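You operate a simulated robot arm through the tools that you are given. There is no shell and no other tool. Be economical: measure what you need, move in short steps, check, and stop when the job is done.

Carry out the task below with a simulated robot arm. There is one attempt and no reset: what you move stays moved.

## Task
Put two scoops of sugar in the blue bowl; close the tin again.
Fine: lid on the crate end of the wooden board meanwhile; use the small ladle; it goes back in its pot.

The check looks at the end state, three seconds after you hand in, the way a careful person would. Anything else that was tipped, shoved, dropped, spilled or broken makes it a failure. Lids that push on must go on centred and level and be pressed home; caps that screw on are set level and turned clockwise until they are tight.

## Robot
A 6-joint arm with a two-finger parallel gripper, fixed in place. Base frame: the origin is at the foot of the arm, x ahead of it, y to its left, z up; the work surface is at about z = 78. Units: cm, degrees, N and s.
With the tool pointing down near the work surface it reaches from about 24 to 64 cm from the base axis. Its first joint turns from -66.0 to 66.0 degrees. Payload 2.7 kg.
Tool frame: the origin (TCP) lies between the finger pads and is the grasp point; the fingertips stand 2.3 cm ahead of it; z points along the fingers, y is the line along which they close. The gripper opens to 9.4 cm. The fingers are 3.8 cm wide and 1 cm thick; the gripper's body (5.4 by 9.6 cm) begins 3.9 cm behind the TCP.
Orientation is that of the tool frame in the base frame, as a unit quaternion [x, y, z, w]. With the fingers straight down and closing along the base's y, the tool's x points along the base's -x, its y along +y and its z along -z.

## Interface
- The arm moves only by the tool drive_tool. Its argument "series" is a list that holds one entry, the list of rows, each a list of 6 numbers: the shift along the base's x, y, z in cm, then the turn, a rotation vector about the base's x, y, z in degrees. In form: [[[x, y, z, rx, ry, rz], ...]]. A call has 1 to 10 rows; each row shifts and turns the commanded pose from where the row before left it. "gripper" is the finger opening in cm, from 0 to 9.4, set as the call begins (left out, the last holds). A row lasts 0.2 s, in which the tool goes at most 5 cm and 8.6 degrees; a call with a longer step from one row to the next is refused whole, and so is a gripper value outside its range. Where a pose cannot be reached the arm comes as near as it can. A force on the tool above 40 N (or 10 N above the force at the start of the call, whichever is more), or a blocked arm, ends the call early, and 0.2 s more pass. Each finger travels about 4.5 cm/s and halts on what it meets, pressing with about 20 N; the grip force reading is that of the motor and also rises with nothing between the fingers. The clock runs only during rows and for 0.2 s after the last one: add rows that do not move to give the fingers time. The reply holds the time, the measured pose of the TCP, the force on the tool along the base axes, the opening and the grip force, in the units named above and with some noise.
- Cameras (640 x 400 px; columns grow to the right, rows downward): "scene" is fixed at [7.28, -43.1, 139.79]; the picture's right is [0.78, -0.62, 0.00], its down [-0.39, -0.49, -0.78] and it looks along [0.49, 0.61, -0.62] (base axes); focal length 350 px, centre (320, 200). "wrist" rides on the gripper at [-3.9, 0, -4.4] in the tool frame; the picture's right is [0.00, -1.00, 0.00], its down [0.97, 0.00, -0.24] and it looks along [0.24, 0.00, 0.97] (tool axes); focal length 218 px, centre (320, 200). There is no depth. A picture from a camera that has moved, and an enlarged one, comes with that camera's place and axes in the base frame and with its lens.
- get_image(camera): a new picture of that camera. It takes no simulated time.
- zoom(camera, box): a new picture of the part [left, top, right, bottom] of that camera's present view, enlarged. It takes no simulated time.
- finish_job(): hands the job in; it is judged then, once.

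Work in short steps. Places have to be worked out from the pictures, the camera data and where the tool is seen: move nearer, look again, correct. Check each grasp and each placing, and mend what went wrong. You have 120 turns and 76 pictures in all, those below and enlarged ones among them. Open the gripper and draw the arm clear of the work before you hand the job in, unless the task says otherwise; then end with one line.

The tools are called after "Emit:" by a JSON object that holds its "api" and its "payload". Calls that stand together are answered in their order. drive_tool: Moves the arm, as the interface text tells. Its arguments: {"type":"object","properties":{"series":{"type":"array"},"gripper":{"type":"number"}},"required":["series"]} The other tools are called the same way: get_image (camera) takes a picture; zoom (camera, box) takes an enlarged picture of a part of a camera's view; finish_job () hands the job in.

At the start:

```text
t: 0.0
ee_pos: [42.05, 13.91, 108.94]
tcp_rot: [0.0, 1.0, 0.0, -0.001]
force: [-0.1, -0.1, 0.5]
gripper_width: 9.38
finger_force: 0.0
```

scene: 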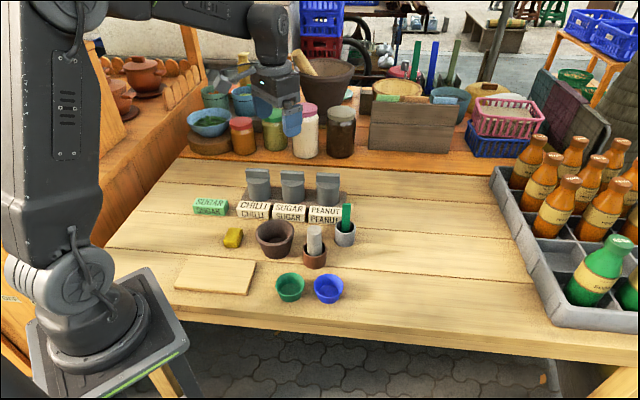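
wrist: 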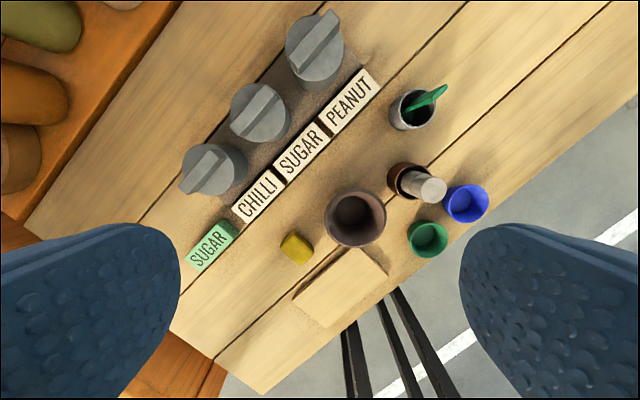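

I start with enlarged views of the work area to identify the tins, ladles and board.

Emit:
{"api": "zoom", "payload": {"camera": "scene", "box": [160, 150, 400, 310]}}

Emit:
{"api": "zoom", "payload": {"camera": "wrist", "box": [170, 0, 500, 340]}}

```text
2.50 times, centred on (280, 230) of scene
camera zoom: at [7.28, -43.1, 139.79], right [0.78, -0.62, 0.0], down [-0.39, -0.49, -0.78], along [0.49, 0.61, -0.62], focal length 876 px, centre (420, 125)
```

zoom: 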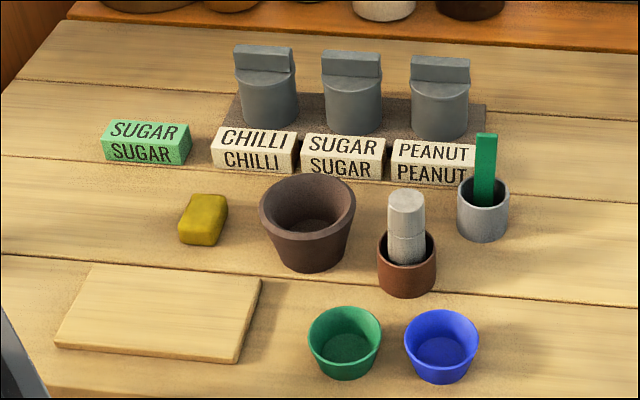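

```text
1.18 times, centred on (335, 170) of wrist
camera zoom: at [45.78, 13.93, 113.24], right [0.0, -1.0, 0.0], down [-0.97, 0.0, 0.24], along [-0.24, 0.0, -0.97], focal length 257 px, centre (302, 235)
```

zoom: 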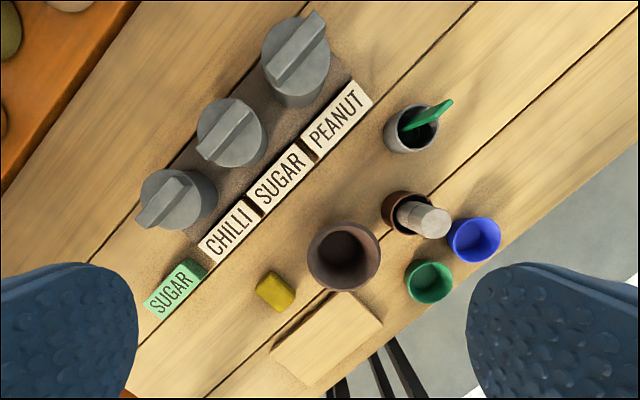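

The middle tin stands behind the white SUGAR card, while a loose green SUGAR block lies off to one side. I look closer at the labels and at what is in the two pots.

Emit:
{"api": "zoom", "payload": {"camera": "scene", "box": [295, 190, 375, 240]}}

Emit:
{"api": "zoom", "payload": {"camera": "scene", "box": [185, 155, 365, 267]}}

Emit:
{"api": "drive_tool", "payload": {"series": [[[2, -3, 0, 0, 0, 0], [2, -3, 0, 0, 0, 0], [2, -3, 0, 0, 0, 0], [0, 0, 0, 0, 0, 0]]]}}

```text
8.00 times, centred on (335, 215) of scene
camera zoom: at [7.28, -43.1, 139.79], right [0.78, -0.62, 0.0], down [-0.39, -0.49, -0.78], along [0.49, 0.61, -0.62], focal length 2802 px, centre (200, 80)
```

zoom: 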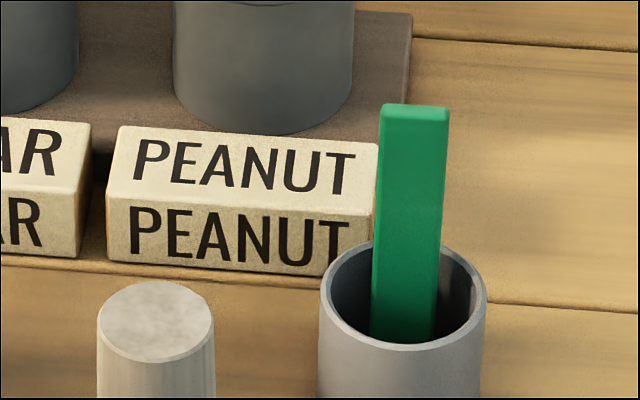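

```text
3.56 times, centred on (275, 211) of scene
camera zoom: at [7.28, -43.1, 139.79], right [0.78, -0.62, 0.0], down [-0.39, -0.49, -0.78], along [0.49, 0.61, -0.62], focal length 1245 px, centre (480, 161)
```

zoom: 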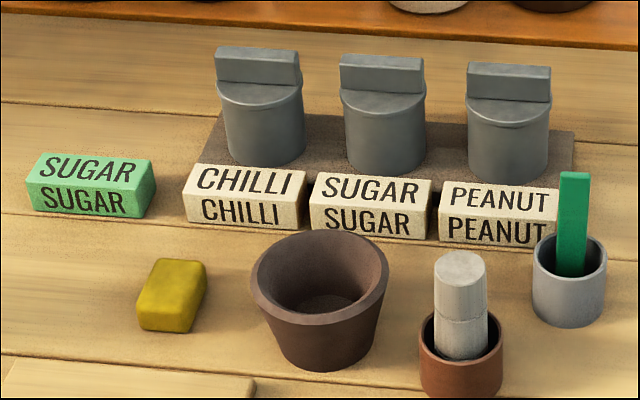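

```text
t: 1.0
ee_pos: [48.02, 4.72, 108.64]
tcp_rot: [-0.001, 1.0, 0.0, 0.001]
force: [0.2, 0.2, -1.2]
gripper_width: 9.42
finger_force: 0.1
```

The green handle in the grey pot looks like the ladle, and the light stick looks like a pestle. Now I look straight down from nearer.

Emit:
{"api": "get_image", "payload": {"camera": "wrist"}}

```text
69 pictures are left
camera wrist: at [51.94, 4.85, 113.13], right [0.0, -1.0, 0.0], down [-0.97, 0.0, 0.24], along [-0.24, 0.0, -0.97], focal length 218 px, centre (320, 200)
```

wrist: 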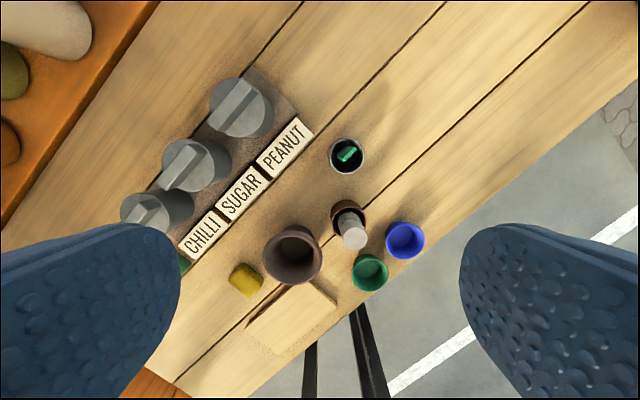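

The ladle pot is around (50.7, 1.3) and the sugar tin's lid grip around (49.6, 21.5), running along about (0.78,-0.62). I move above the tin with the fingers turned to close across the grip.

Emit:
{"api": "drive_tool", "payload": {"series": [[[0.3, 3.3, -1.5, 0, 0, -7.7], [0.3, 3.3, -1.5, 0, 0, -7.7], [0.3, 3.3, -1.5, 0, 0, -7.7], [0.3, 3.3, -1.5, 0, 0, -7.7], [0.3, 3.3, -1.5, 0, 0, -7.7], [0, 0, 0, 0, 0, 0]]]}}

Emit:
{"api": "get_image", "payload": {"camera": "wrist"}}

```text
t: 2.4
ee_pos: [49.45, 21.24, 101.37]
tcp_rot: [0.33, 0.944, 0.0, 0.0]
force: [-0.6, 0.3, 0.0]
gripper_width: 9.43
finger_force: 0.0
```

```text
68 pictures are left
camera wrist: at [52.44, 19.01, 105.79], right [-0.62, -0.78, 0.0], down [-0.76, 0.61, 0.24], along [-0.19, 0.15, -0.97], focal length 218 px, centre (320, 200)
```

wrist: 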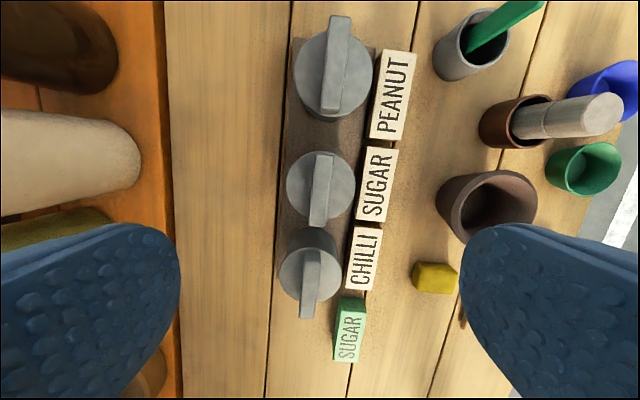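

Parallel table seams and the tin row show the table is turned 45°, so I turn another 6.5°. Two-view estimate puts the grip top near z=88.7 at (49.8, 21.1); I descend part way and check.

Emit:
{"api": "drive_tool", "payload": {"series": [[[0.35, -0.1, -3, 0, 0, -6.5], [0, 0, -3, 0, 0, 0], [0, 0, 0, 0, 0, 0]]], "gripper": 5}}

Emit:
{"api": "get_image", "payload": {"camera": "wrist"}}

Emit:
{"api": "zoom", "payload": {"camera": "scene", "box": [235, 110, 363, 190]}}

```text
t: 3.2
ee_pos: [49.85, 21.45, 95.31]
tcp_rot: [0.383, 0.924, 0.001, 0.0]
force: [0.4, -0.1, -0.5]
gripper_width: 4.96
finger_force: 0.1
```

```text
67 pictures are left
camera wrist: at [52.53, 18.74, 99.76], right [-0.71, -0.71, 0.0], down [-0.69, 0.69, 0.24], along [-0.17, 0.17, -0.97], focal length 218 px, centre (320, 200)
```

wrist: 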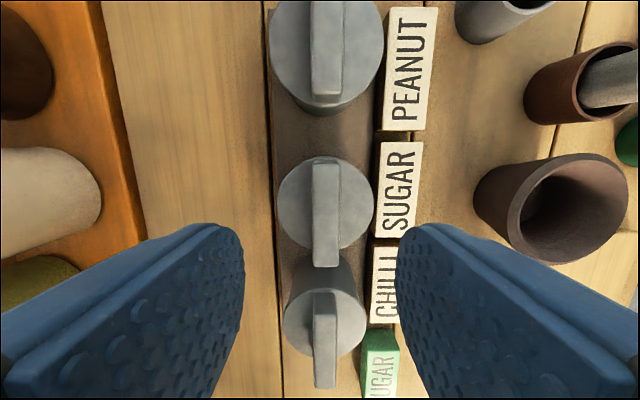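

```text
5.00 times, centred on (299, 150) of scene
camera zoom: at [7.28, -43.1, 139.79], right [0.78, -0.62, 0.0], down [-0.39, -0.49, -0.78], along [0.49, 0.61, -0.62], focal length 1751 px, centre (425, 450)
```

zoom: 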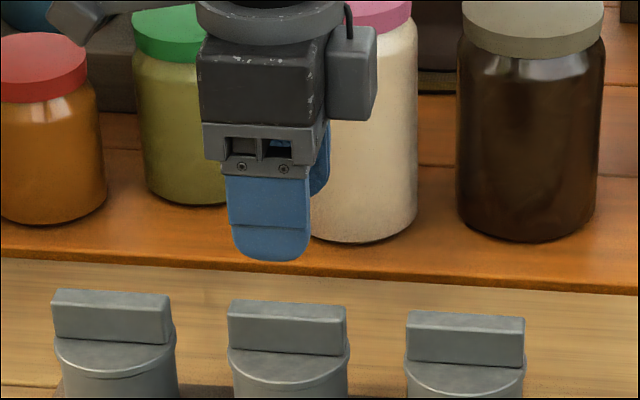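

The grip is aligned with the fingers, about 0.3 cm off laterally. I shift and lower to z≈89.3, watching the force.

Emit:
{"api": "drive_tool", "payload": {"series": [[[-0.05, -0.4, -2.5, 0, 0, 0], [0, 0, -2, 0, 0, 0], [0, 0, -1, 0, 0, 0], [0, 0, -0.5, 0, 0, 0], [0, 0, 0, 0, 0, 0]]]}}

Emit:
{"api": "zoom", "payload": {"camera": "scene", "box": [235, 130, 363, 210]}}

Emit:
{"api": "get_image", "payload": {"camera": "wrist"}}

```text
t: 4.4
ee_pos: [49.67, 20.89, 89.29]
tcp_rot: [0.383, 0.924, -0.001, 0.0]
force: [0.7, -0.3, -1.2]
gripper_width: 4.99
finger_force: 0.1
```

```text
5.00 times, centred on (299, 170) of scene
camera zoom: at [7.28, -43.1, 139.79], right [0.78, -0.62, 0.0], down [-0.39, -0.49, -0.78], along [0.49, 0.61, -0.62], focal length 1751 px, centre (425, 350)
```

zoom: 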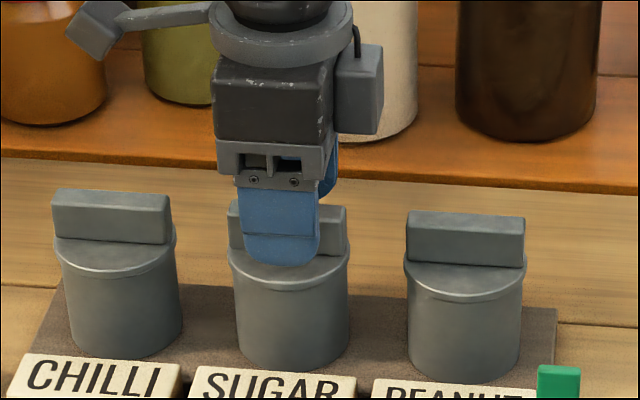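

```text
64 pictures are left
camera wrist: at [52.42, 18.22, 93.71], right [-0.71, -0.71, 0.0], down [-0.69, 0.69, 0.24], along [-0.17, 0.17, -0.97], focal length 218 px, centre (320, 200)
```

wrist: 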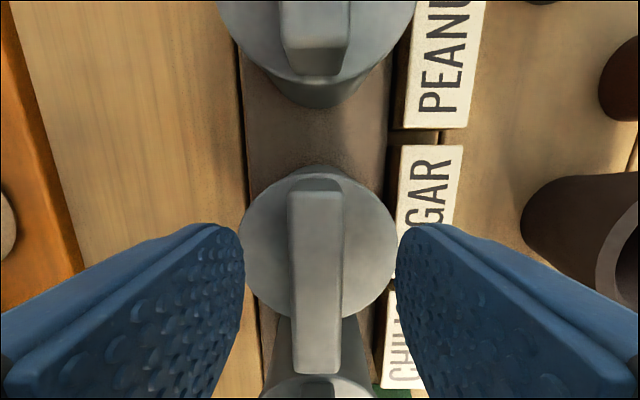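

The fingers straddle the grip with tips near the lid face. I shift 0.3 along the grip, go slightly lower, and close.

Emit:
{"api": "drive_tool", "payload": {"series": [[[0.25, -0.25, -0.3, 0, 0, 0], [0, 0, -0.2, 0, 0, 0], [0, 0, 0, 0, 0, 0]]]}}

Emit:
{"api": "drive_tool", "payload": {"series": [[[0, 0, 0, 0, 0, 0], [0, 0, 0, 0, 0, 0], [0, 0, 0, 0, 0, 0], [0, 0, 0, 0, 0, 0], [0, 0, 0, 0, 0, 0]]], "gripper": 0.5}}

```text
t: 5.2
ee_pos: [50.0, 20.69, 88.88]
tcp_rot: [0.383, 0.924, 0.0, 0.0]
force: [0.6, 0.0, -0.3]
gripper_width: 5.02
finger_force: 0.0
```

```text
t: 6.4
ee_pos: [50.0, 20.74, 88.87]
tcp_rot: [0.382, 0.924, 0.001, 0.0]
force: [0.1, 1.6, 0.3]
gripper_width: 1.5
finger_force: 20.2
```

Gripped at 1.5 cm with the lid seated at TCP (50.0, 20.74, 88.87), a useful reference. I lift gently.

Emit:
{"api": "drive_tool", "payload": {"series": [[[0, 0, 0.3, 0, 0, 0], [0, 0, 0.4, 0, 0, 0], [0, 0, 0.5, 0, 0, 0], [0, 0, 0.8, 0, 0, 0], [0, 0, 0, 0, 0, 0]]]}}

Emit:
{"api": "zoom", "payload": {"camera": "scene", "box": [235, 130, 363, 210]}}

```text
t: 7.6
ee_pos: [49.95, 20.48, 90.87]
tcp_rot: [0.382, 0.924, -0.001, 0.0]
force: [-0.3, -0.4, -0.7]
gripper_width: 0.51
finger_force: 0.1
```

```text
5.00 times, centred on (299, 170) of scene
camera zoom: at [7.28, -43.1, 139.79], right [0.78, -0.62, 0.0], down [-0.39, -0.49, -0.78], along [0.49, 0.61, -0.62], focal length 1751 px, centre (425, 350)
```

zoom: 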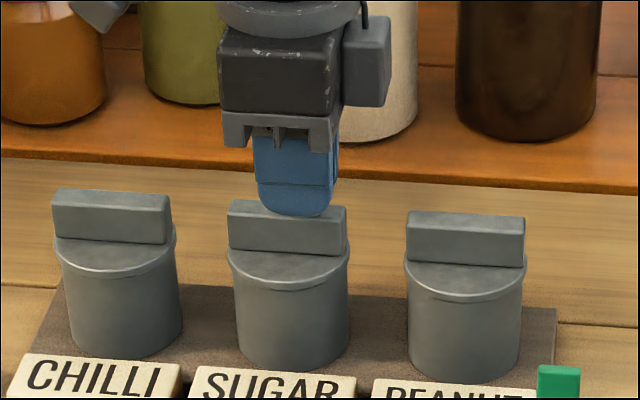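

The fingers slid off; the lid fits tightly and my hold was shallow. I reopen and go lower until the tips touch the lid face.

Emit:
{"api": "drive_tool", "payload": {"series": [[[0, 0, 0, 0, 0, 0], [0, 0, 0, 0, 0, 0], [0, 0, -1, 0, 0, 0], [0, 0, -1, 0, 0, 0], [0, 0, -0.3, 0, 0, 0], [0, 0, -0.3, 0, 0, 0], [0, 0, 0, 0, 0, 0]]], "gripper": 3.5}}

Emit:
{"api": "zoom", "payload": {"camera": "scene", "box": [260, 150, 324, 190]}}

```text
t: 9.2
ee_pos: [50.0, 20.6, 88.27]
tcp_rot: [0.383, 0.924, 0.0, 0.001]
force: [-0.1, -0.1, -0.1]
gripper_width: 3.47
finger_force: 0.1
```

```text
10.00 times, centred on (292, 170) of scene
camera zoom: at [7.28, -43.1, 139.79], right [0.78, -0.62, 0.0], down [-0.39, -0.49, -0.78], along [0.49, 0.61, -0.62], focal length 3503 px, centre (600, 500)
```

zoom: 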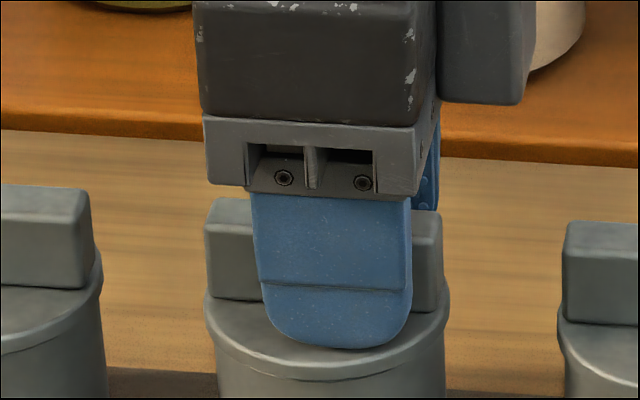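

No contact yet, so I keep lowering in small steps.

Emit:
{"api": "drive_tool", "payload": {"series": [[[0, 0, -0.2, 0, 0, 0], [0, 0, -0.2, 0, 0, 0], [0, 0, -0.2, 0, 0, 0], [0, 0, 0, 0, 0, 0]]]}}

```text
t: 10.2
ee_pos: [50.14, 20.79, 88.06]
tcp_rot: [0.382, 0.924, 0.003, 0.003]
force: [-2.7, -1.2, 6.8]
gripper_width: 3.46
finger_force: 0.0
stopped in row 4: the force on the tool passed its limit (the readings are from after the stop); the commanded pose is now the measured one
```

Contact at z=88.06, so the lid face is near z≈85.8. I back off slightly, close, and lift.

Emit:
{"api": "drive_tool", "payload": {"series": [[[-0.1, -0.15, 0.15, 0, 0, 0], [0, 0, 0, 0, 0, 0], [0, 0, 0, 0, 0, 0], [0, 0, 0, 0, 0, 0], [0, 0, 0, 0, 0, 0]]], "gripper": 0}}

Emit:
{"api": "drive_tool", "payload": {"series": [[[0, 0, 0.1, 0, 0, 0], [0, 0, 0.1, 0, 0, 0], [0, 0, 0.1, 0, 0, 0], [0, 0, 0.1, 0, 0, 0], [0, 0, 0.1, 0, 0, 0], [0, 0, 0.1, 0, 0, 0], [0, 0, 0.1, 0, 0, 0], [0, 0, 0, 0, 0, 0]]]}}

```text
t: 11.4
ee_pos: [49.88, 20.56, 88.15]
tcp_rot: [0.382, 0.924, 0.002, 0.001]
force: [3.4, 5.4, 3.1]
gripper_width: 1.55
finger_force: 20.1
```

```text
t: 13.2
ee_pos: [49.97, 20.51, 88.72]
tcp_rot: [0.382, 0.924, 0.001, 0.001]
force: [0.4, 0.3, 0.6]
gripper_width: 1.55
finger_force: 20.0
```

Emit:
{"api": "zoom", "payload": {"camera": "scene", "box": [260, 150, 324, 190]}}

```text
10.00 times, centred on (292, 170) of scene
camera zoom: at [7.28, -43.1, 139.79], right [0.78, -0.62, 0.0], down [-0.39, -0.49, -0.78], along [0.49, 0.61, -0.62], focal length 3503 px, centre (600, 500)
```

zoom: 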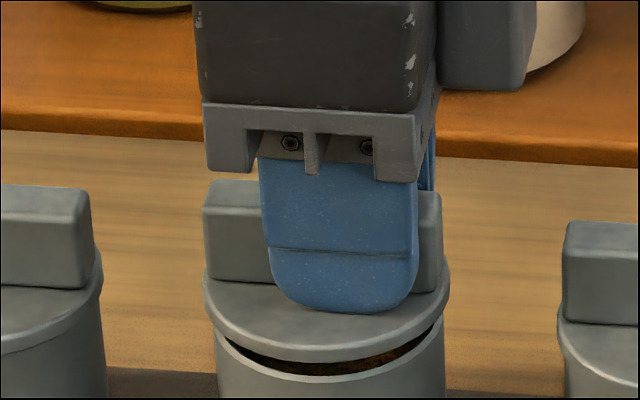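

The lid came free with the tin in place; the content glimpsed looks brownish. I lift higher and check it.

Emit:
{"api": "drive_tool", "payload": {"series": [[[0, 0, 1, 0, 0, 0], [0, 0, 2, 0, 0, 0], [0, 0, 3, 0, 0, 0], [0, 0, 3, 0, 0, 0], [0, 0, 3, 0, 0, 0], [0, 0, 0, 0, 0, 0]]]}}

Emit:
{"api": "zoom", "payload": {"camera": "scene", "box": [235, 110, 363, 190]}}

```text
t: 14.6
ee_pos: [50.08, 20.7, 100.82]
tcp_rot: [0.382, 0.924, 0.001, 0.002]
force: [0.6, 0.2, 0.6]
gripper_width: 1.52
finger_force: 19.8
```

```text
5.00 times, centred on (299, 150) of scene
camera zoom: at [7.28, -43.1, 139.79], right [0.78, -0.62, 0.0], down [-0.39, -0.49, -0.78], along [0.49, 0.61, -0.62], focal length 1751 px, centre (425, 450)
```

zoom: 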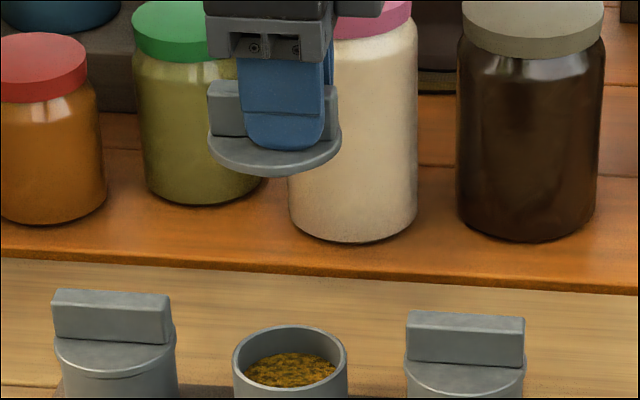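

The contents are golden-brown and granular, which might not be sugar. I look closer before going on.

Emit:
{"api": "zoom", "payload": {"camera": "scene", "box": [276, 170, 308, 190]}}

Emit:
{"api": "zoom", "payload": {"camera": "scene", "box": [185, 60, 377, 180]}}

```text
16.00 times, centred on (292, 180) of scene
camera zoom: at [7.28, -43.1, 139.79], right [0.78, -0.62, 0.0], down [-0.39, -0.49, -0.78], along [0.49, 0.61, -0.62], focal length 5604 px, centre (768, 520)
```

zoom: 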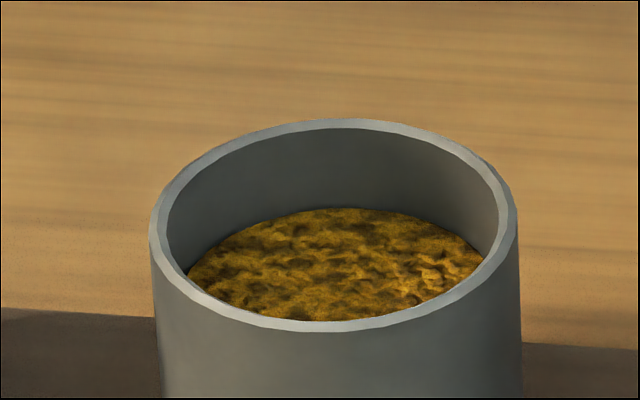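

```text
3.33 times, centred on (281, 120) of scene
camera zoom: at [7.28, -43.1, 139.79], right [0.78, -0.62, 0.0], down [-0.39, -0.49, -0.78], along [0.49, 0.61, -0.62], focal length 1168 px, centre (450, 467)
```

zoom: 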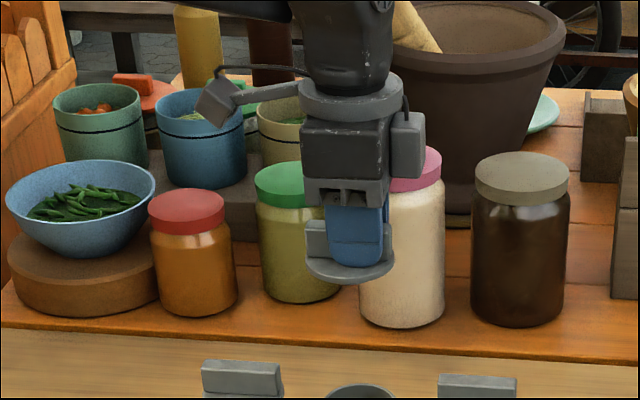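

The white SUGAR card stands right in front of this tin, and golden-brown grains fit palm sugar, so I go with it. The board's crate-end centre works out near (24.6, 7.4); I carry the lid there at height.

Emit:
{"api": "drive_tool", "payload": {"series": [[[-3.6, -1.9, 0, 0, 0, 0], [-3.6, -1.9, 0, 0, 0, 0], [-3.6, -1.9, 0, 0, 0, 0], [-3.6, -1.9, 0, 0, 0, 0], [-3.6, -1.9, 0, 0, 0, 0], [-3.6, -1.9, -1, 0, 0, 0], [-3.8, -1.9, -3, 0, 0, 0], [0, 0, -4, 0, 0, 0], [0, 0, 0, 0, 0, 0]]]}}

Emit:
{"api": "zoom", "payload": {"camera": "scene", "box": [140, 180, 380, 330]}}

Emit:
{"api": "get_image", "payload": {"camera": "wrist"}}

```text
refused: row 7 steps farther than a row can; nothing moved
```

```text
2.67 times, centred on (260, 255) of scene
camera zoom: at [7.28, -43.1, 139.79], right [0.78, -0.62, 0.0], down [-0.39, -0.49, -0.78], along [0.49, 0.61, -0.62], focal length 934 px, centre (480, 53)
```

zoom: 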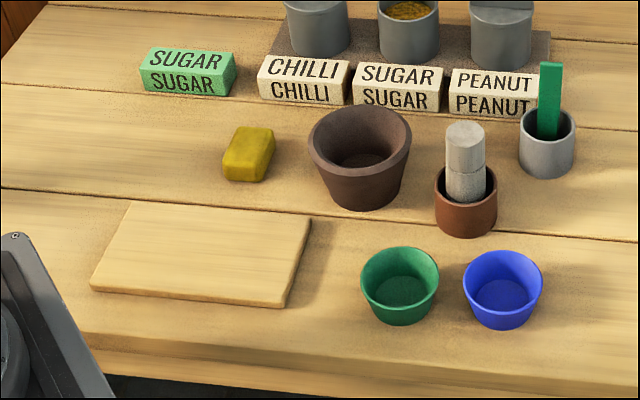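

```text
56 pictures are left
camera wrist: at [52.75, 18.02, 105.21], right [-0.71, -0.71, 0.0], down [-0.69, 0.69, 0.24], along [-0.17, 0.17, -0.97], focal length 218 px, centre (320, 200)
```

wrist: 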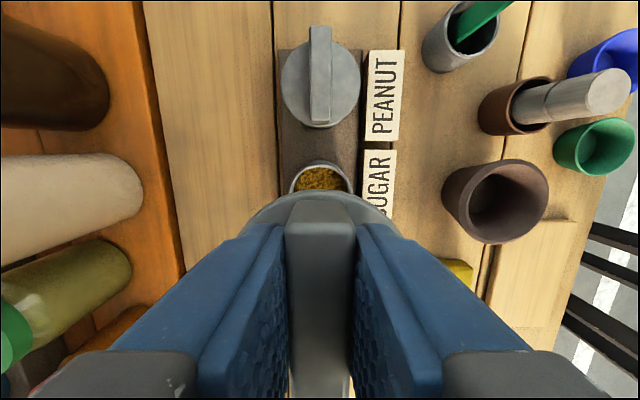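

A step was too long, so nothing moved; I resend with shorter steps.

Emit:
{"api": "drive_tool", "payload": {"series": [[[-3.6, -1.9, 0, 0, 0, 0], [-3.6, -1.9, 0, 0, 0, 0], [-3.6, -1.9, 0, 0, 0, 0], [-3.6, -1.9, 0, 0, 0, 0], [-3.6, -1.9, 0, 0, 0, 0], [-3.6, -1.9, -1, 0, 0, 0], [-3.8, -1.9, -1, 0, 0, 0], [0, 0, -4, 0, 0, 0], [0, 0, -2, 0, 0, 0], [0, 0, 0, 0, 0, 0]]]}}

Emit:
{"api": "zoom", "payload": {"camera": "scene", "box": [140, 180, 380, 330]}}

Emit:
{"api": "get_image", "payload": {"camera": "wrist"}}

```text
t: 16.8
ee_pos: [24.44, 7.21, 92.69]
tcp_rot: [0.383, 0.924, 0.002, 0.002]
force: [0.3, 0.0, -0.8]
gripper_width: 1.5
finger_force: 20.6
```

```text
2.67 times, centred on (260, 255) of scene
camera zoom: at [7.28, -43.1, 139.79], right [0.78, -0.62, 0.0], down [-0.39, -0.49, -0.78], along [0.49, 0.61, -0.62], focal length 934 px, centre (480, 53)
```

zoom: 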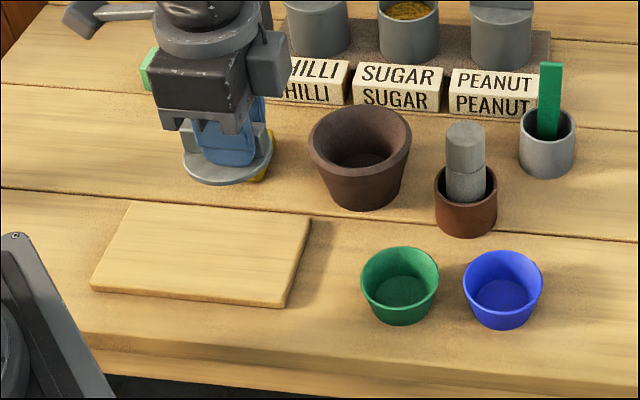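

```text
54 pictures are left
camera wrist: at [27.21, 4.55, 97.27], right [-0.71, -0.71, 0.0], down [-0.69, 0.69, 0.24], along [-0.17, 0.17, -0.97], focal length 218 px, centre (320, 200)
```

wrist: 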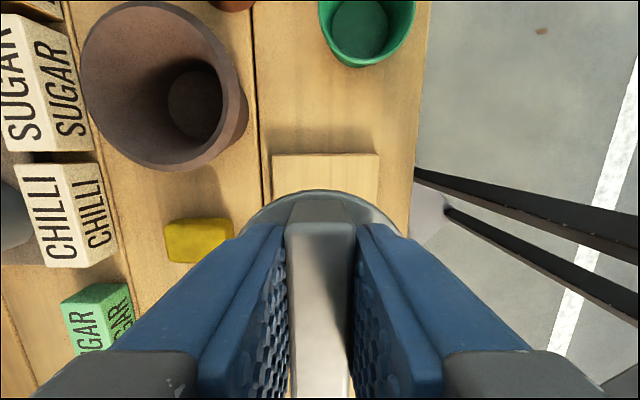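

The board end edge agrees with my estimate; I shift 0.6 cm inward and descend towards the board.

Emit:
{"api": "drive_tool", "payload": {"series": [[[-0.4, 0.4, -2, 0, 0, 0], [0, 0, -3, 0, 0, 0], [0, 0, -2, 0, 0, 0], [0, 0, -1, 0, 0, 0], [0, 0, 0, 0, 0, 0]]]}}

Emit:
{"api": "zoom", "payload": {"camera": "scene", "box": [160, 200, 288, 310]}}

```text
t: 18.0
ee_pos: [24.27, 7.61, 84.78]
tcp_rot: [0.383, 0.924, 0.001, 0.002]
force: [0.7, 0.0, -0.8]
gripper_width: 1.54
finger_force: 20.0
```

```text
3.64 times, centred on (224, 255) of scene
camera zoom: at [7.28, -43.1, 139.79], right [0.78, -0.62, 0.0], down [-0.39, -0.49, -0.78], along [0.49, 0.61, -0.62], focal length 1274 px, centre (669, 0)
```

zoom: 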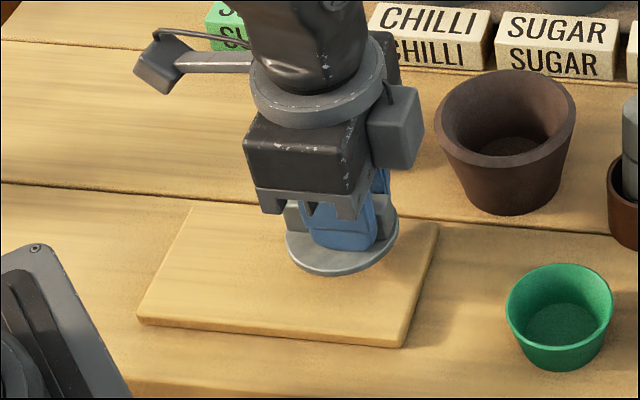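

Good alignment over the board. I lower in small steps until contact.

Emit:
{"api": "drive_tool", "payload": {"series": [[[0, 0, -0.4, 0, 0, 0], [0, 0, -0.4, 0, 0, 0], [0, 0, -0.3, 0, 0, 0], [0, 0, -0.3, 0, 0, 0], [0, 0, -0.3, 0, 0, 0], [0, 0, -0.3, 0, 0, 0], [0, 0, -0.3, 0, 0, 0], [0, 0, 0, 0, 0, 0]]]}}

```text
t: 19.5
ee_pos: [24.17, 7.59, 82.88]
tcp_rot: [0.383, 0.924, 0.002, 0.001]
force: [-3.3, -0.8, 14.8]
gripper_width: 1.54
finger_force: 19.6
stopped in row 7: the force on the tool passed its limit (the readings are from after the stop); the commanded pose is now the measured one
```

Contact at z≈82.9. I release and check the lid before rising.

Emit:
{"api": "drive_tool", "payload": {"series": [[[0, 0, 0, 0, 0, 0], [0, 0, 0, 0, 0, 0], [0, 0, 0.3, 0, 0, 0], [0, 0, 2, 0, 0, 0], [0, 0, 3, 0, 0, 0], [0, 0, 4, 0, 0, 0], [0, 0, 0, 0, 0, 0]]], "gripper": 4}}

Emit:
{"api": "zoom", "payload": {"camera": "scene", "box": [160, 200, 288, 310]}}

Emit:
{"api": "get_image", "payload": {"camera": "wrist"}}

```text
t: 21.1
ee_pos: [24.29, 7.65, 92.16]
tcp_rot: [0.383, 0.924, 0.002, 0.001]
force: [0.1, -0.5, 1.1]
gripper_width: 4.0
finger_force: 0.1
```

```text
3.64 times, centred on (224, 255) of scene
camera zoom: at [7.28, -43.1, 139.79], right [0.78, -0.62, 0.0], down [-0.39, -0.49, -0.78], along [0.49, 0.61, -0.62], focal length 1274 px, centre (669, 0)
```

zoom: 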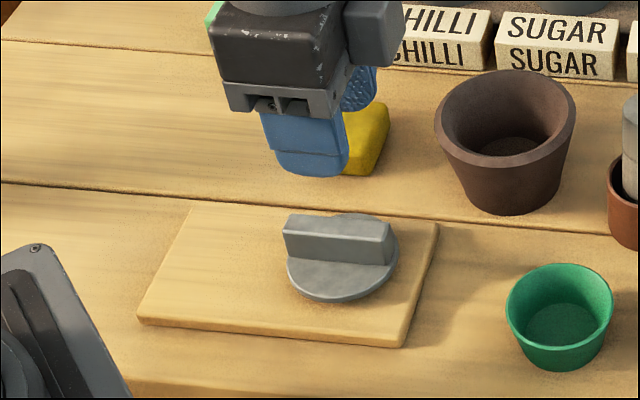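

```text
51 pictures are left
camera wrist: at [26.93, 4.99, 96.64], right [-0.71, -0.71, 0.0], down [-0.69, 0.69, 0.24], along [-0.17, 0.17, -0.97], focal length 218 px, centre (320, 200)
```

wrist: 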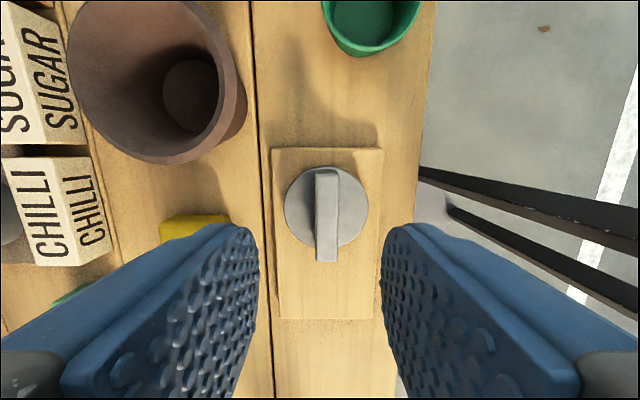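

The lid sits flat on the crate end of the board. Next I rise and move above the ladle pot to inspect it.

Emit:
{"api": "drive_tool", "payload": {"series": [[[0, 0, 4.5, 0, 0, 0], [0, 0, 4.5, 0, 0, 0], [4, -0.7, 1.2, 0, 0, 0], [4, -0.7, 1, 0, 0, 0], [4, -0.7, 0, 0, 0, 0], [4, -0.7, 0, 0, 0, 0], [4, -0.7, 0, 0, 0, 0], [4.2, -0.7, 0, 0, 0, 0], [0, 0, 0, 0, 0, 0]]]}}

Emit:
{"api": "get_image", "payload": {"camera": "wrist"}}

```text
t: 23.1
ee_pos: [48.1, 3.62, 103.08]
tcp_rot: [0.382, 0.924, 0.002, 0.002]
force: [0.1, -1.0, -0.7]
gripper_width: 4.0
finger_force: 0.0
```

```text
50 pictures are left
camera wrist: at [50.86, 0.83, 107.58], right [-0.71, -0.71, 0.0], down [-0.69, 0.69, 0.24], along [-0.17, 0.17, -0.97], focal length 218 px, centre (320, 200)
```

wrist: 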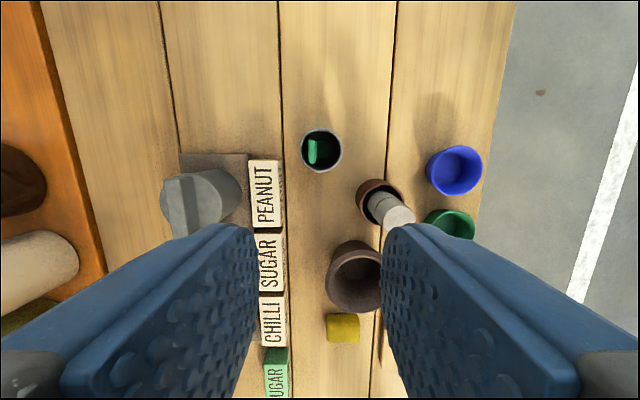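

Emit:
{"api": "zoom", "payload": {"camera": "wrist", "box": [280, 115, 360, 185]}}

Emit:
{"api": "zoom", "payload": {"camera": "scene", "box": [315, 195, 379, 250]}}

```text
5.71 times, centred on (320, 150) of wrist
camera zoom: at [50.86, 0.83, 107.58], right [-0.71, -0.71, 0.0], down [-0.69, 0.69, 0.24], along [-0.17, 0.17, -0.97], focal length 1247 px, centre (320, 486)
```

zoom: 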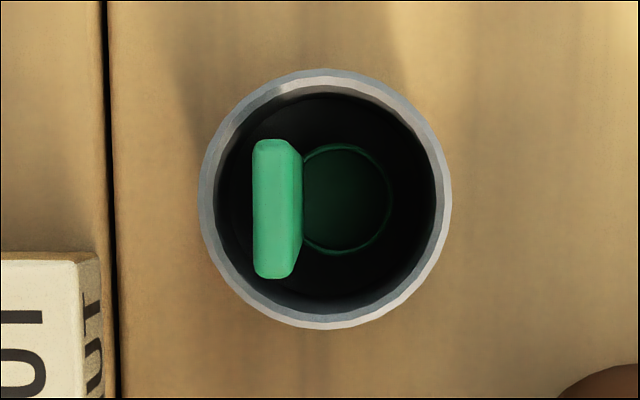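

```text
7.27 times, centred on (347, 222) of scene
camera zoom: at [7.28, -43.1, 139.79], right [0.78, -0.62, 0.0], down [-0.39, -0.49, -0.78], along [0.49, 0.61, -0.62], focal length 2547 px, centre (124, 36)
```

zoom: 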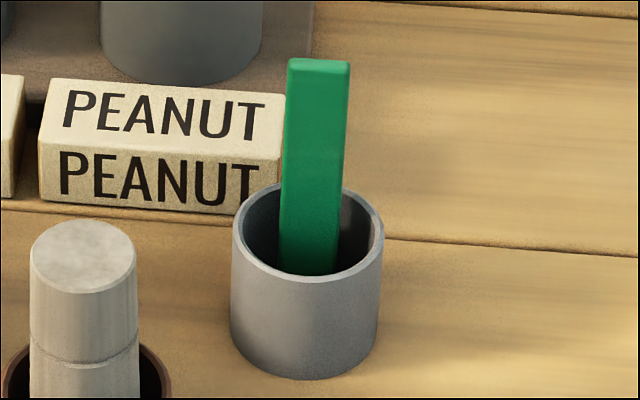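

The ladle is a dipper: vertical bar handle (top ≈ (51.0, 1.55, 89.5), thin along n=(.7,.7)) with a small cup on its table-edge side. Before taking it I test, empty and high up beside the table edge, whether the arm can make the pouring tilt there.

Emit:
{"api": "drive_tool", "payload": {"series": [[[-3, -2.9, 0, 0, 0, 0], [-3, -2.9, 0, 0, 0, 0], [-3, -2.9, 0, 0, 0, 0], [-3, -2.9, 0, 0, 0, 0], [-2, -2.9, 0, 0, 0, 0], [0, 0, 0, 6, -6, 0], [0, 0, 0, 6, -6, 0], [0, 0, 0, 6, -6, 0], [0, 0, 0, 6, -6, 0], [0, 0, 0, 0, 0, 0]]]}}

Emit:
{"api": "drive_tool", "payload": {"series": [[[0, 0, 0, 6, -6, 0], [0, 0, 0, 6, -6, 0], [0, 0, 0, 6, -6, 0], [0, 0, 0, 6, -6, 0], [0, 0, 0, 6, -6, 0], [0, 0, 0, 6, -6, 0], [0, 0, 0, 6, -6, 0], [0, 0, 0, 0, 0, 0], [0, 0, 0, 0, 0, 0]]]}}

Emit:
{"api": "get_image", "payload": {"camera": "scene"}}

```text
t: 25.3
ee_pos: [34.34, -11.14, 103.19]
tcp_rot: [0.367, 0.882, 0.273, 0.113]
force: [-0.4, 0.7, 0.7]
gripper_width: 4.02
finger_force: 0.1
```

```text
t: 27.3
ee_pos: [34.39, -11.04, 103.31]
tcp_rot: [0.262, 0.633, 0.673, 0.28]
force: [0.7, 0.5, -0.7]
gripper_width: 4.01
finger_force: 0.0
```

```text
47 pictures are left
```

scene: 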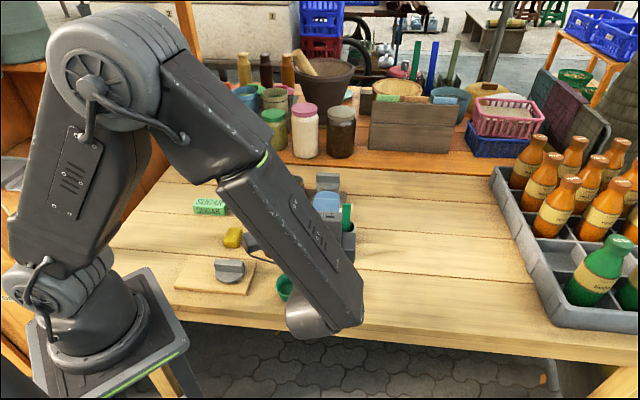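

The 93° tilt is reachable. I continue the test to ~119° and descend to pouring height, staying well clear of the bowl.

Emit:
{"api": "drive_tool", "payload": {"series": [[[-0.5, -0.5, -3, 6, -6, 0], [-0.5, -0.5, -3, 6, -6, 0], [-0.5, -0.5, -3, 6, -6, 0], [0, 0, -2, 0, 0, 0], [0, 0, 0, 0, 0, 0]]]}}

Emit:
{"api": "get_image", "payload": {"camera": "scene"}}

Emit:
{"api": "get_image", "payload": {"camera": "wrist"}}

```text
t: 28.5
ee_pos: [33.33, -12.26, 93.31]
tcp_rot: [0.207, 0.493, 0.78, 0.325]
force: [0.1, 0.1, -0.1]
gripper_width: 4.01
finger_force: 0.0
out of reach, approached as far as the arm can: row 3
```

```text
46 pictures are left
```

scene: 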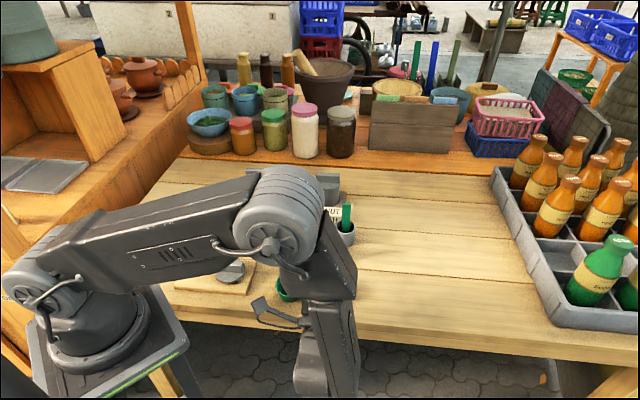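

```text
45 pictures are left
camera wrist: at [33.24, -17.76, 91.47], right [0.3, 0.3, -0.9], down [-0.84, 0.54, -0.1], along [0.45, 0.79, 0.42], focal length 218 px, centre (320, 200)
```

wrist: 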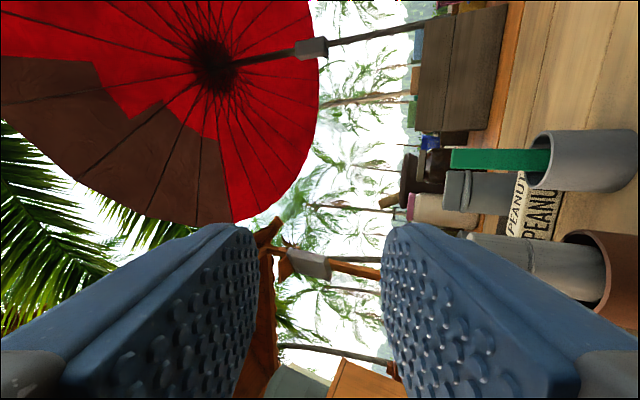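

Near 115° the arm hit its limit and bent into an awkward low-elbow posture. I back off to ~93° at a moderate height and check the posture and that nothing was disturbed.

Emit:
{"api": "drive_tool", "payload": {"series": [[[0, 0, 2, -6, 6, 0], [0, 0, 2, -6, 6, 0], [0, 0, 0, 0, 0, 0], [0, 0, 0, 0, 0, 0]]]}}

Emit:
{"api": "get_image", "payload": {"camera": "scene"}}

```text
t: 29.5
ee_pos: [33.2, -12.32, 97.44]
tcp_rot: [0.253, 0.604, 0.698, 0.291]
force: [0.3, -0.5, -0.8]
gripper_width: 4.01
finger_force: 0.1
```

```text
44 pictures are left
```

scene: 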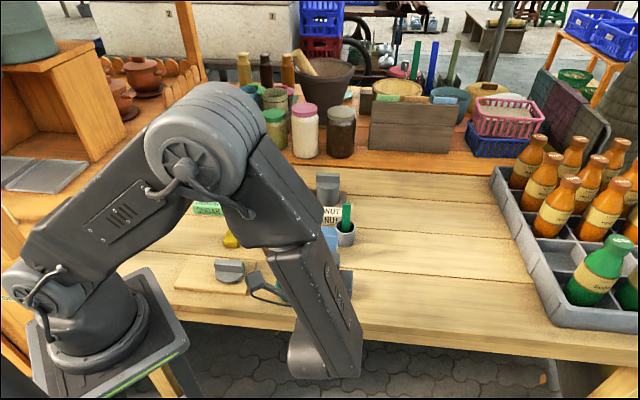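

Posture is continuous and nothing moved. I test going lower at this ~98° tilt to see how low the pour can be.

Emit:
{"api": "drive_tool", "payload": {"series": [[[0, 0, -3, 0, 0, 0], [0, 0, -3, 0, 0, 0], [0, 0, -2.5, 0, 0, 0], [0, 0, 0, 0, 0, 0], [0, 0, 0, 0, 0, 0]]]}}

Emit:
{"api": "get_image", "payload": {"camera": "scene"}}

```text
t: 30.7
ee_pos: [33.23, -12.29, 88.86]
tcp_rot: [0.252, 0.603, 0.699, 0.292]
force: [-0.4, 0.1, -0.3]
gripper_width: 4.0
finger_force: 0.0
```

```text
43 pictures are left
```

scene: 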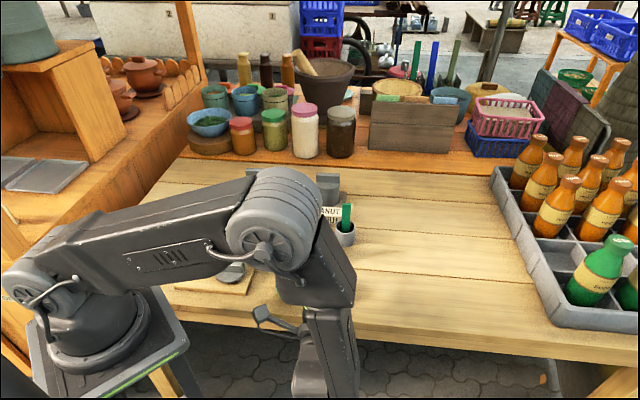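

It reaches z≈89 at 98° with the elbow high (z≈116) and clear. I unwind back to vertical while rising.

Emit:
{"api": "drive_tool", "payload": {"series": [[[0, 0, 1.5, -6, 6, 0], [0, 0, 1.5, -6, 6, 0], [0, 0, 1.5, -6, 6, 0], [0, 0, 1.5, -6, 6, 0], [0, 0, 1.5, -6, 6, 0], [0, 0, 1.5, -6, 6, 0], [0, 0, 1.5, -6, 6, 0], [0, 0, 1.5, -6, 6, 0], [0, 0, 1.5, -6, 6, 0], [0, 0, 0, -6, 6, 0]]]}}

Emit:
{"api": "drive_tool", "payload": {"series": [[[3, 2.5, 0, -6, 6, 0], [3, 2.5, 0, -3.6, 3.6, 0], [3, 2.5, 0, 0, 0, 0], [3, 2.5, 0, 0, 0, 0], [3, 2.5, 0, 0, 0, 0], [1, 1, 0, 0, 0, 0], [0, 0, 0, 0, 0, 0]]]}}

Emit:
{"api": "get_image", "payload": {"camera": "wrist"}}

```text
t: 32.9
ee_pos: [33.27, -12.29, 102.43]
tcp_rot: [0.38, 0.918, 0.106, 0.047]
force: [0.3, 0.4, -0.1]
gripper_width: 4.03
finger_force: 0.0
```

```text
t: 34.5
ee_pos: [49.23, 1.17, 102.31]
tcp_rot: [0.383, 0.924, -0.002, 0.003]
force: [0.4, 0.1, -0.3]
gripper_width: 3.97
finger_force: 0.0
```

```text
42 pictures are left
camera wrist: at [51.98, -1.47, 106.74], right [-0.71, -0.71, 0.0], down [-0.69, 0.69, 0.24], along [-0.17, 0.17, -0.97], focal length 218 px, centre (320, 200)
```

wrist: 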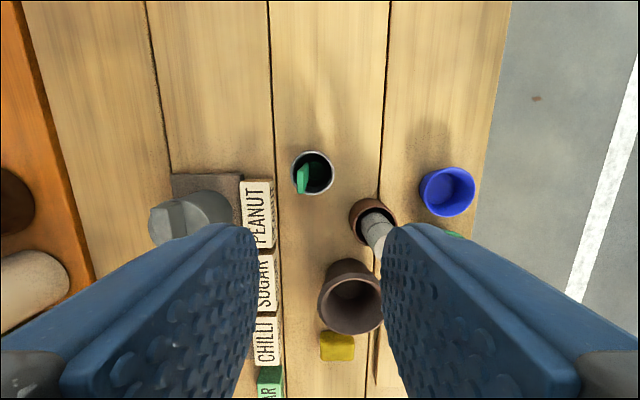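

Handle top re-measured at about (51.1, 1.45). I move above it and descend to just above its top, then check.

Emit:
{"api": "drive_tool", "payload": {"series": [[[1.9, 0.3, -2, 0, 0, 0], [0, 0, -4, 0, 0, 0], [0, 0, -1.8, 0, 0, 0], [0, 0, 0, 0, 0, 0]]]}}

Emit:
{"api": "get_image", "payload": {"camera": "wrist"}}

Emit:
{"api": "zoom", "payload": {"camera": "scene", "box": [290, 165, 400, 250]}}

```text
t: 35.5
ee_pos: [51.23, 1.58, 94.66]
tcp_rot: [0.383, 0.924, -0.001, 0.003]
force: [0.1, -0.5, 0.0]
gripper_width: 4.0
finger_force: 0.1
```

```text
41 pictures are left
camera wrist: at [53.92, -1.04, 99.02], right [-0.71, -0.71, 0.0], down [-0.69, 0.69, 0.24], along [-0.17, 0.17, -0.97], focal length 218 px, centre (320, 200)
```

wrist: 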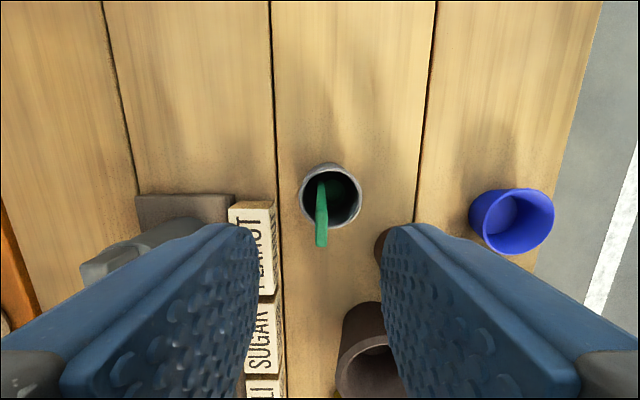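

```text
4.71 times, centred on (345, 208) of scene
camera zoom: at [7.28, -43.1, 139.79], right [0.78, -0.62, 0.0], down [-0.39, -0.49, -0.78], along [0.49, 0.61, -0.62], focal length 1648 px, centre (202, 165)
```

zoom: 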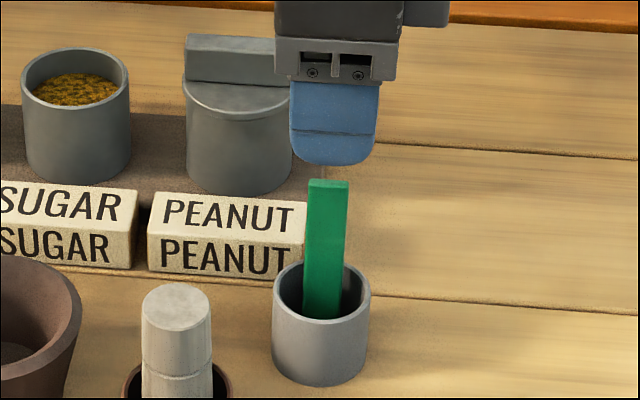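

Handle is centred between the fingers. I shift slightly along it and descend to z≈88, then close.

Emit:
{"api": "drive_tool", "payload": {"series": [[[-0.15, 0.2, -3, 0, 0, 0], [0, 0, -2, 0, 0, 0], [0, 0, -1, 0, 0, 0], [0, 0, -0.6, 0, 0, 0], [0, 0, 0, 0, 0, 0]]]}}

Emit:
{"api": "drive_tool", "payload": {"series": [[[0, 0, 0, 0, 0, 0], [0, 0, 0, 0, 0, 0], [0, 0, 0, 0, 0, 0], [0, 0, 0, 0, 0, 0], [0, 0, 0, 0, 0, 0]]], "gripper": 0}}

Emit:
{"api": "zoom", "payload": {"camera": "scene", "box": [290, 165, 400, 250]}}

```text
t: 36.7
ee_pos: [51.09, 1.69, 87.97]
tcp_rot: [0.383, 0.924, -0.002, 0.002]
force: [-0.2, 0.0, 0.3]
gripper_width: 4.02
finger_force: 0.2
```

```text
t: 37.9
ee_pos: [51.07, 1.73, 87.96]
tcp_rot: [0.383, 0.924, -0.002, 0.002]
force: [-0.5, 0.7, 0.8]
gripper_width: 0.53
finger_force: 19.5
```

```text
4.71 times, centred on (345, 208) of scene
camera zoom: at [7.28, -43.1, 139.79], right [0.78, -0.62, 0.0], down [-0.39, -0.49, -0.78], along [0.49, 0.61, -0.62], focal length 1648 px, centre (202, 165)
```

zoom: 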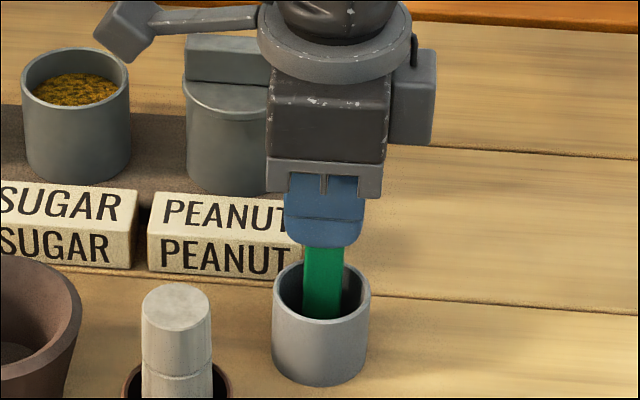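

Held at 0.53 cm, and the return pose is (51.07, 1.73, 87.96). I lift it straight out of the pot.

Emit:
{"api": "drive_tool", "payload": {"series": [[[0, 0, 0.5, 0, 0, 0], [0, 0, 1.5, 0, 0, 0], [0, 0, 3, 0, 0, 0], [0, 0, 3, 0, 0, 0], [0, 0, 3, 0, 0, 0], [0, 0, 3, 0, 0, 0], [0, 0, 0, 0, 0, 0]]]}}

Emit:
{"api": "zoom", "payload": {"camera": "scene", "box": [270, 120, 400, 250]}}

```text
t: 39.5
ee_pos: [50.87, 1.78, 102.21]
tcp_rot: [0.383, 0.924, -0.001, 0.002]
force: [0.3, 0.5, -0.1]
gripper_width: 0.52
finger_force: 19.9
```

```text
3.08 times, centred on (335, 185) of scene
camera zoom: at [7.28, -43.1, 139.79], right [0.78, -0.62, 0.0], down [-0.39, -0.49, -0.78], along [0.49, 0.61, -0.62], focal length 1078 px, centre (274, 246)
```

zoom: 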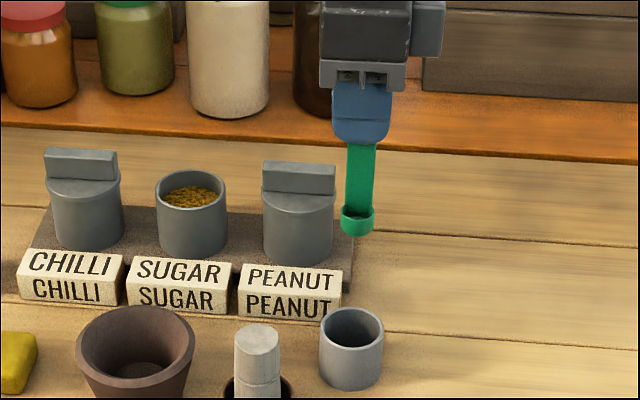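

Emit:
{"api": "zoom", "payload": {"camera": "scene", "box": [326, 150, 358, 172]}}

```text
16.00 times, centred on (342, 161) of scene
camera zoom: at [7.28, -43.1, 139.79], right [0.78, -0.62, 0.0], down [-0.39, -0.49, -0.78], along [0.49, 0.61, -0.62], focal length 5604 px, centre (-32, 824)
```

zoom: 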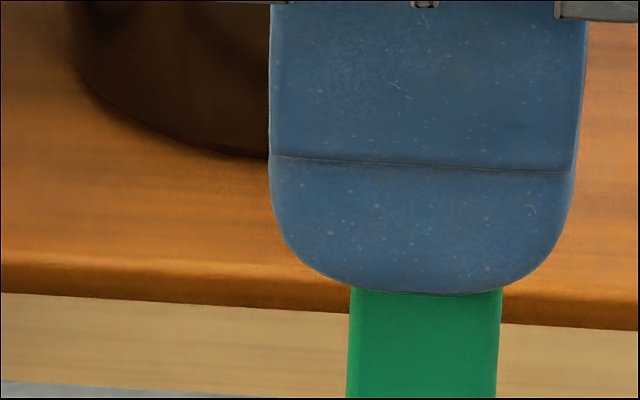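

The cup is ≈2.4 cm wide, 1.6 deep, its bottom ≈9.3 cm below the TCP. I carry it above the open sugar tin and view from the wrist.

Emit:
{"api": "drive_tool", "payload": {"series": [[[0, 3.9, 0, 0, 0, 0], [0, 3.9, 0, 0, 0, 0], [0, 3.9, 0, 0, 0, 0], [-0.2, 3.9, 0, 0, 0, 0], [-0.2, 3.8, 0, 0, 0, 0], [0, 0, -3, 0, 0, 0], [0, 0, 0, 0, 0, 0]]]}}

Emit:
{"api": "get_image", "payload": {"camera": "wrist"}}

Emit:
{"api": "zoom", "payload": {"camera": "scene", "box": [250, 130, 330, 200]}}

```text
t: 41.1
ee_pos: [50.55, 21.43, 98.94]
tcp_rot: [0.383, 0.924, -0.001, 0.003]
force: [0.0, 0.3, -0.5]
gripper_width: 0.53
finger_force: 19.2
```

```text
36 pictures are left
camera wrist: at [53.23, 18.71, 103.3], right [-0.71, -0.71, 0.0], down [-0.69, 0.69, 0.24], along [-0.17, 0.17, -0.97], focal length 218 px, centre (320, 200)
```

wrist: 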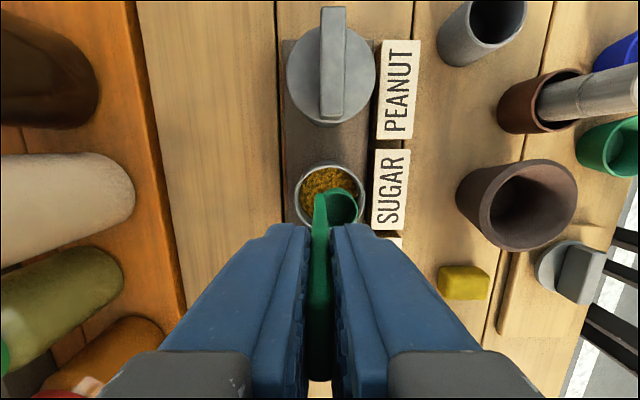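

```text
5.71 times, centred on (290, 165) of scene
camera zoom: at [7.28, -43.1, 139.79], right [0.78, -0.62, 0.0], down [-0.39, -0.49, -0.78], along [0.49, 0.61, -0.62], focal length 2002 px, centre (491, 400)
```

zoom: 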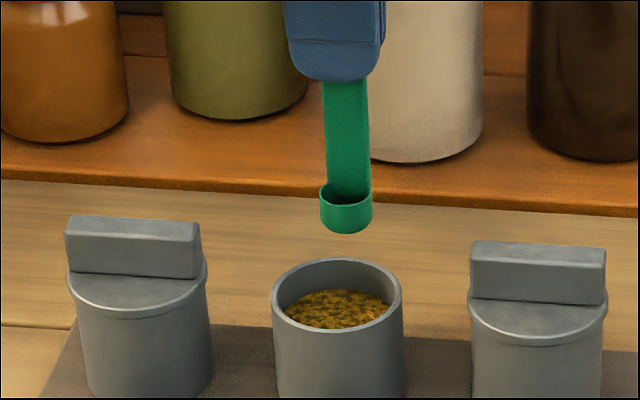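

Both views put the tin centre at (49.3, 21.25), so the ladle should be centred with TCP at (50.05, 22.0). I lower into the sugar, make a small sweep, and stop there to check.

Emit:
{"api": "drive_tool", "payload": {"series": [[[-0.5, 0.57, -2, 0, 0, 0], [0, 0, -2.5, 0, 0, 0], [0, 0, -1.5, 0, 0, 0], [0, 0, -1, 0, 0, 0], [0, 0, -0.6, 0, 0, 0], [0, 0, -0.5, 0, 0, 0], [0, 0, 0, 0, 0, 0]]]}}

Emit:
{"api": "zoom", "payload": {"camera": "scene", "box": [260, 150, 324, 200]}}

```text
t: 42.7
ee_pos: [50.24, 21.73, 90.98]
tcp_rot: [0.382, 0.924, 0.0, 0.004]
force: [-1.6, 0.5, 17.9]
gripper_width: 0.55
finger_force: 20.1
```

```text
8.00 times, centred on (292, 175) of scene
camera zoom: at [7.25, -43.12, 139.79], right [0.78, -0.62, 0.0], down [-0.39, -0.49, -0.78], along [0.49, 0.61, -0.62], focal length 2802 px, centre (544, 400)
```

zoom: 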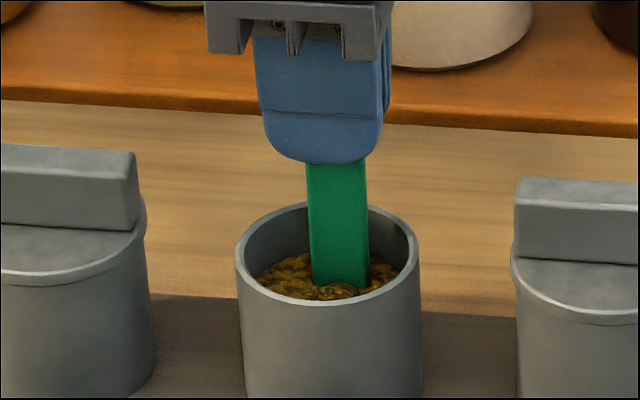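

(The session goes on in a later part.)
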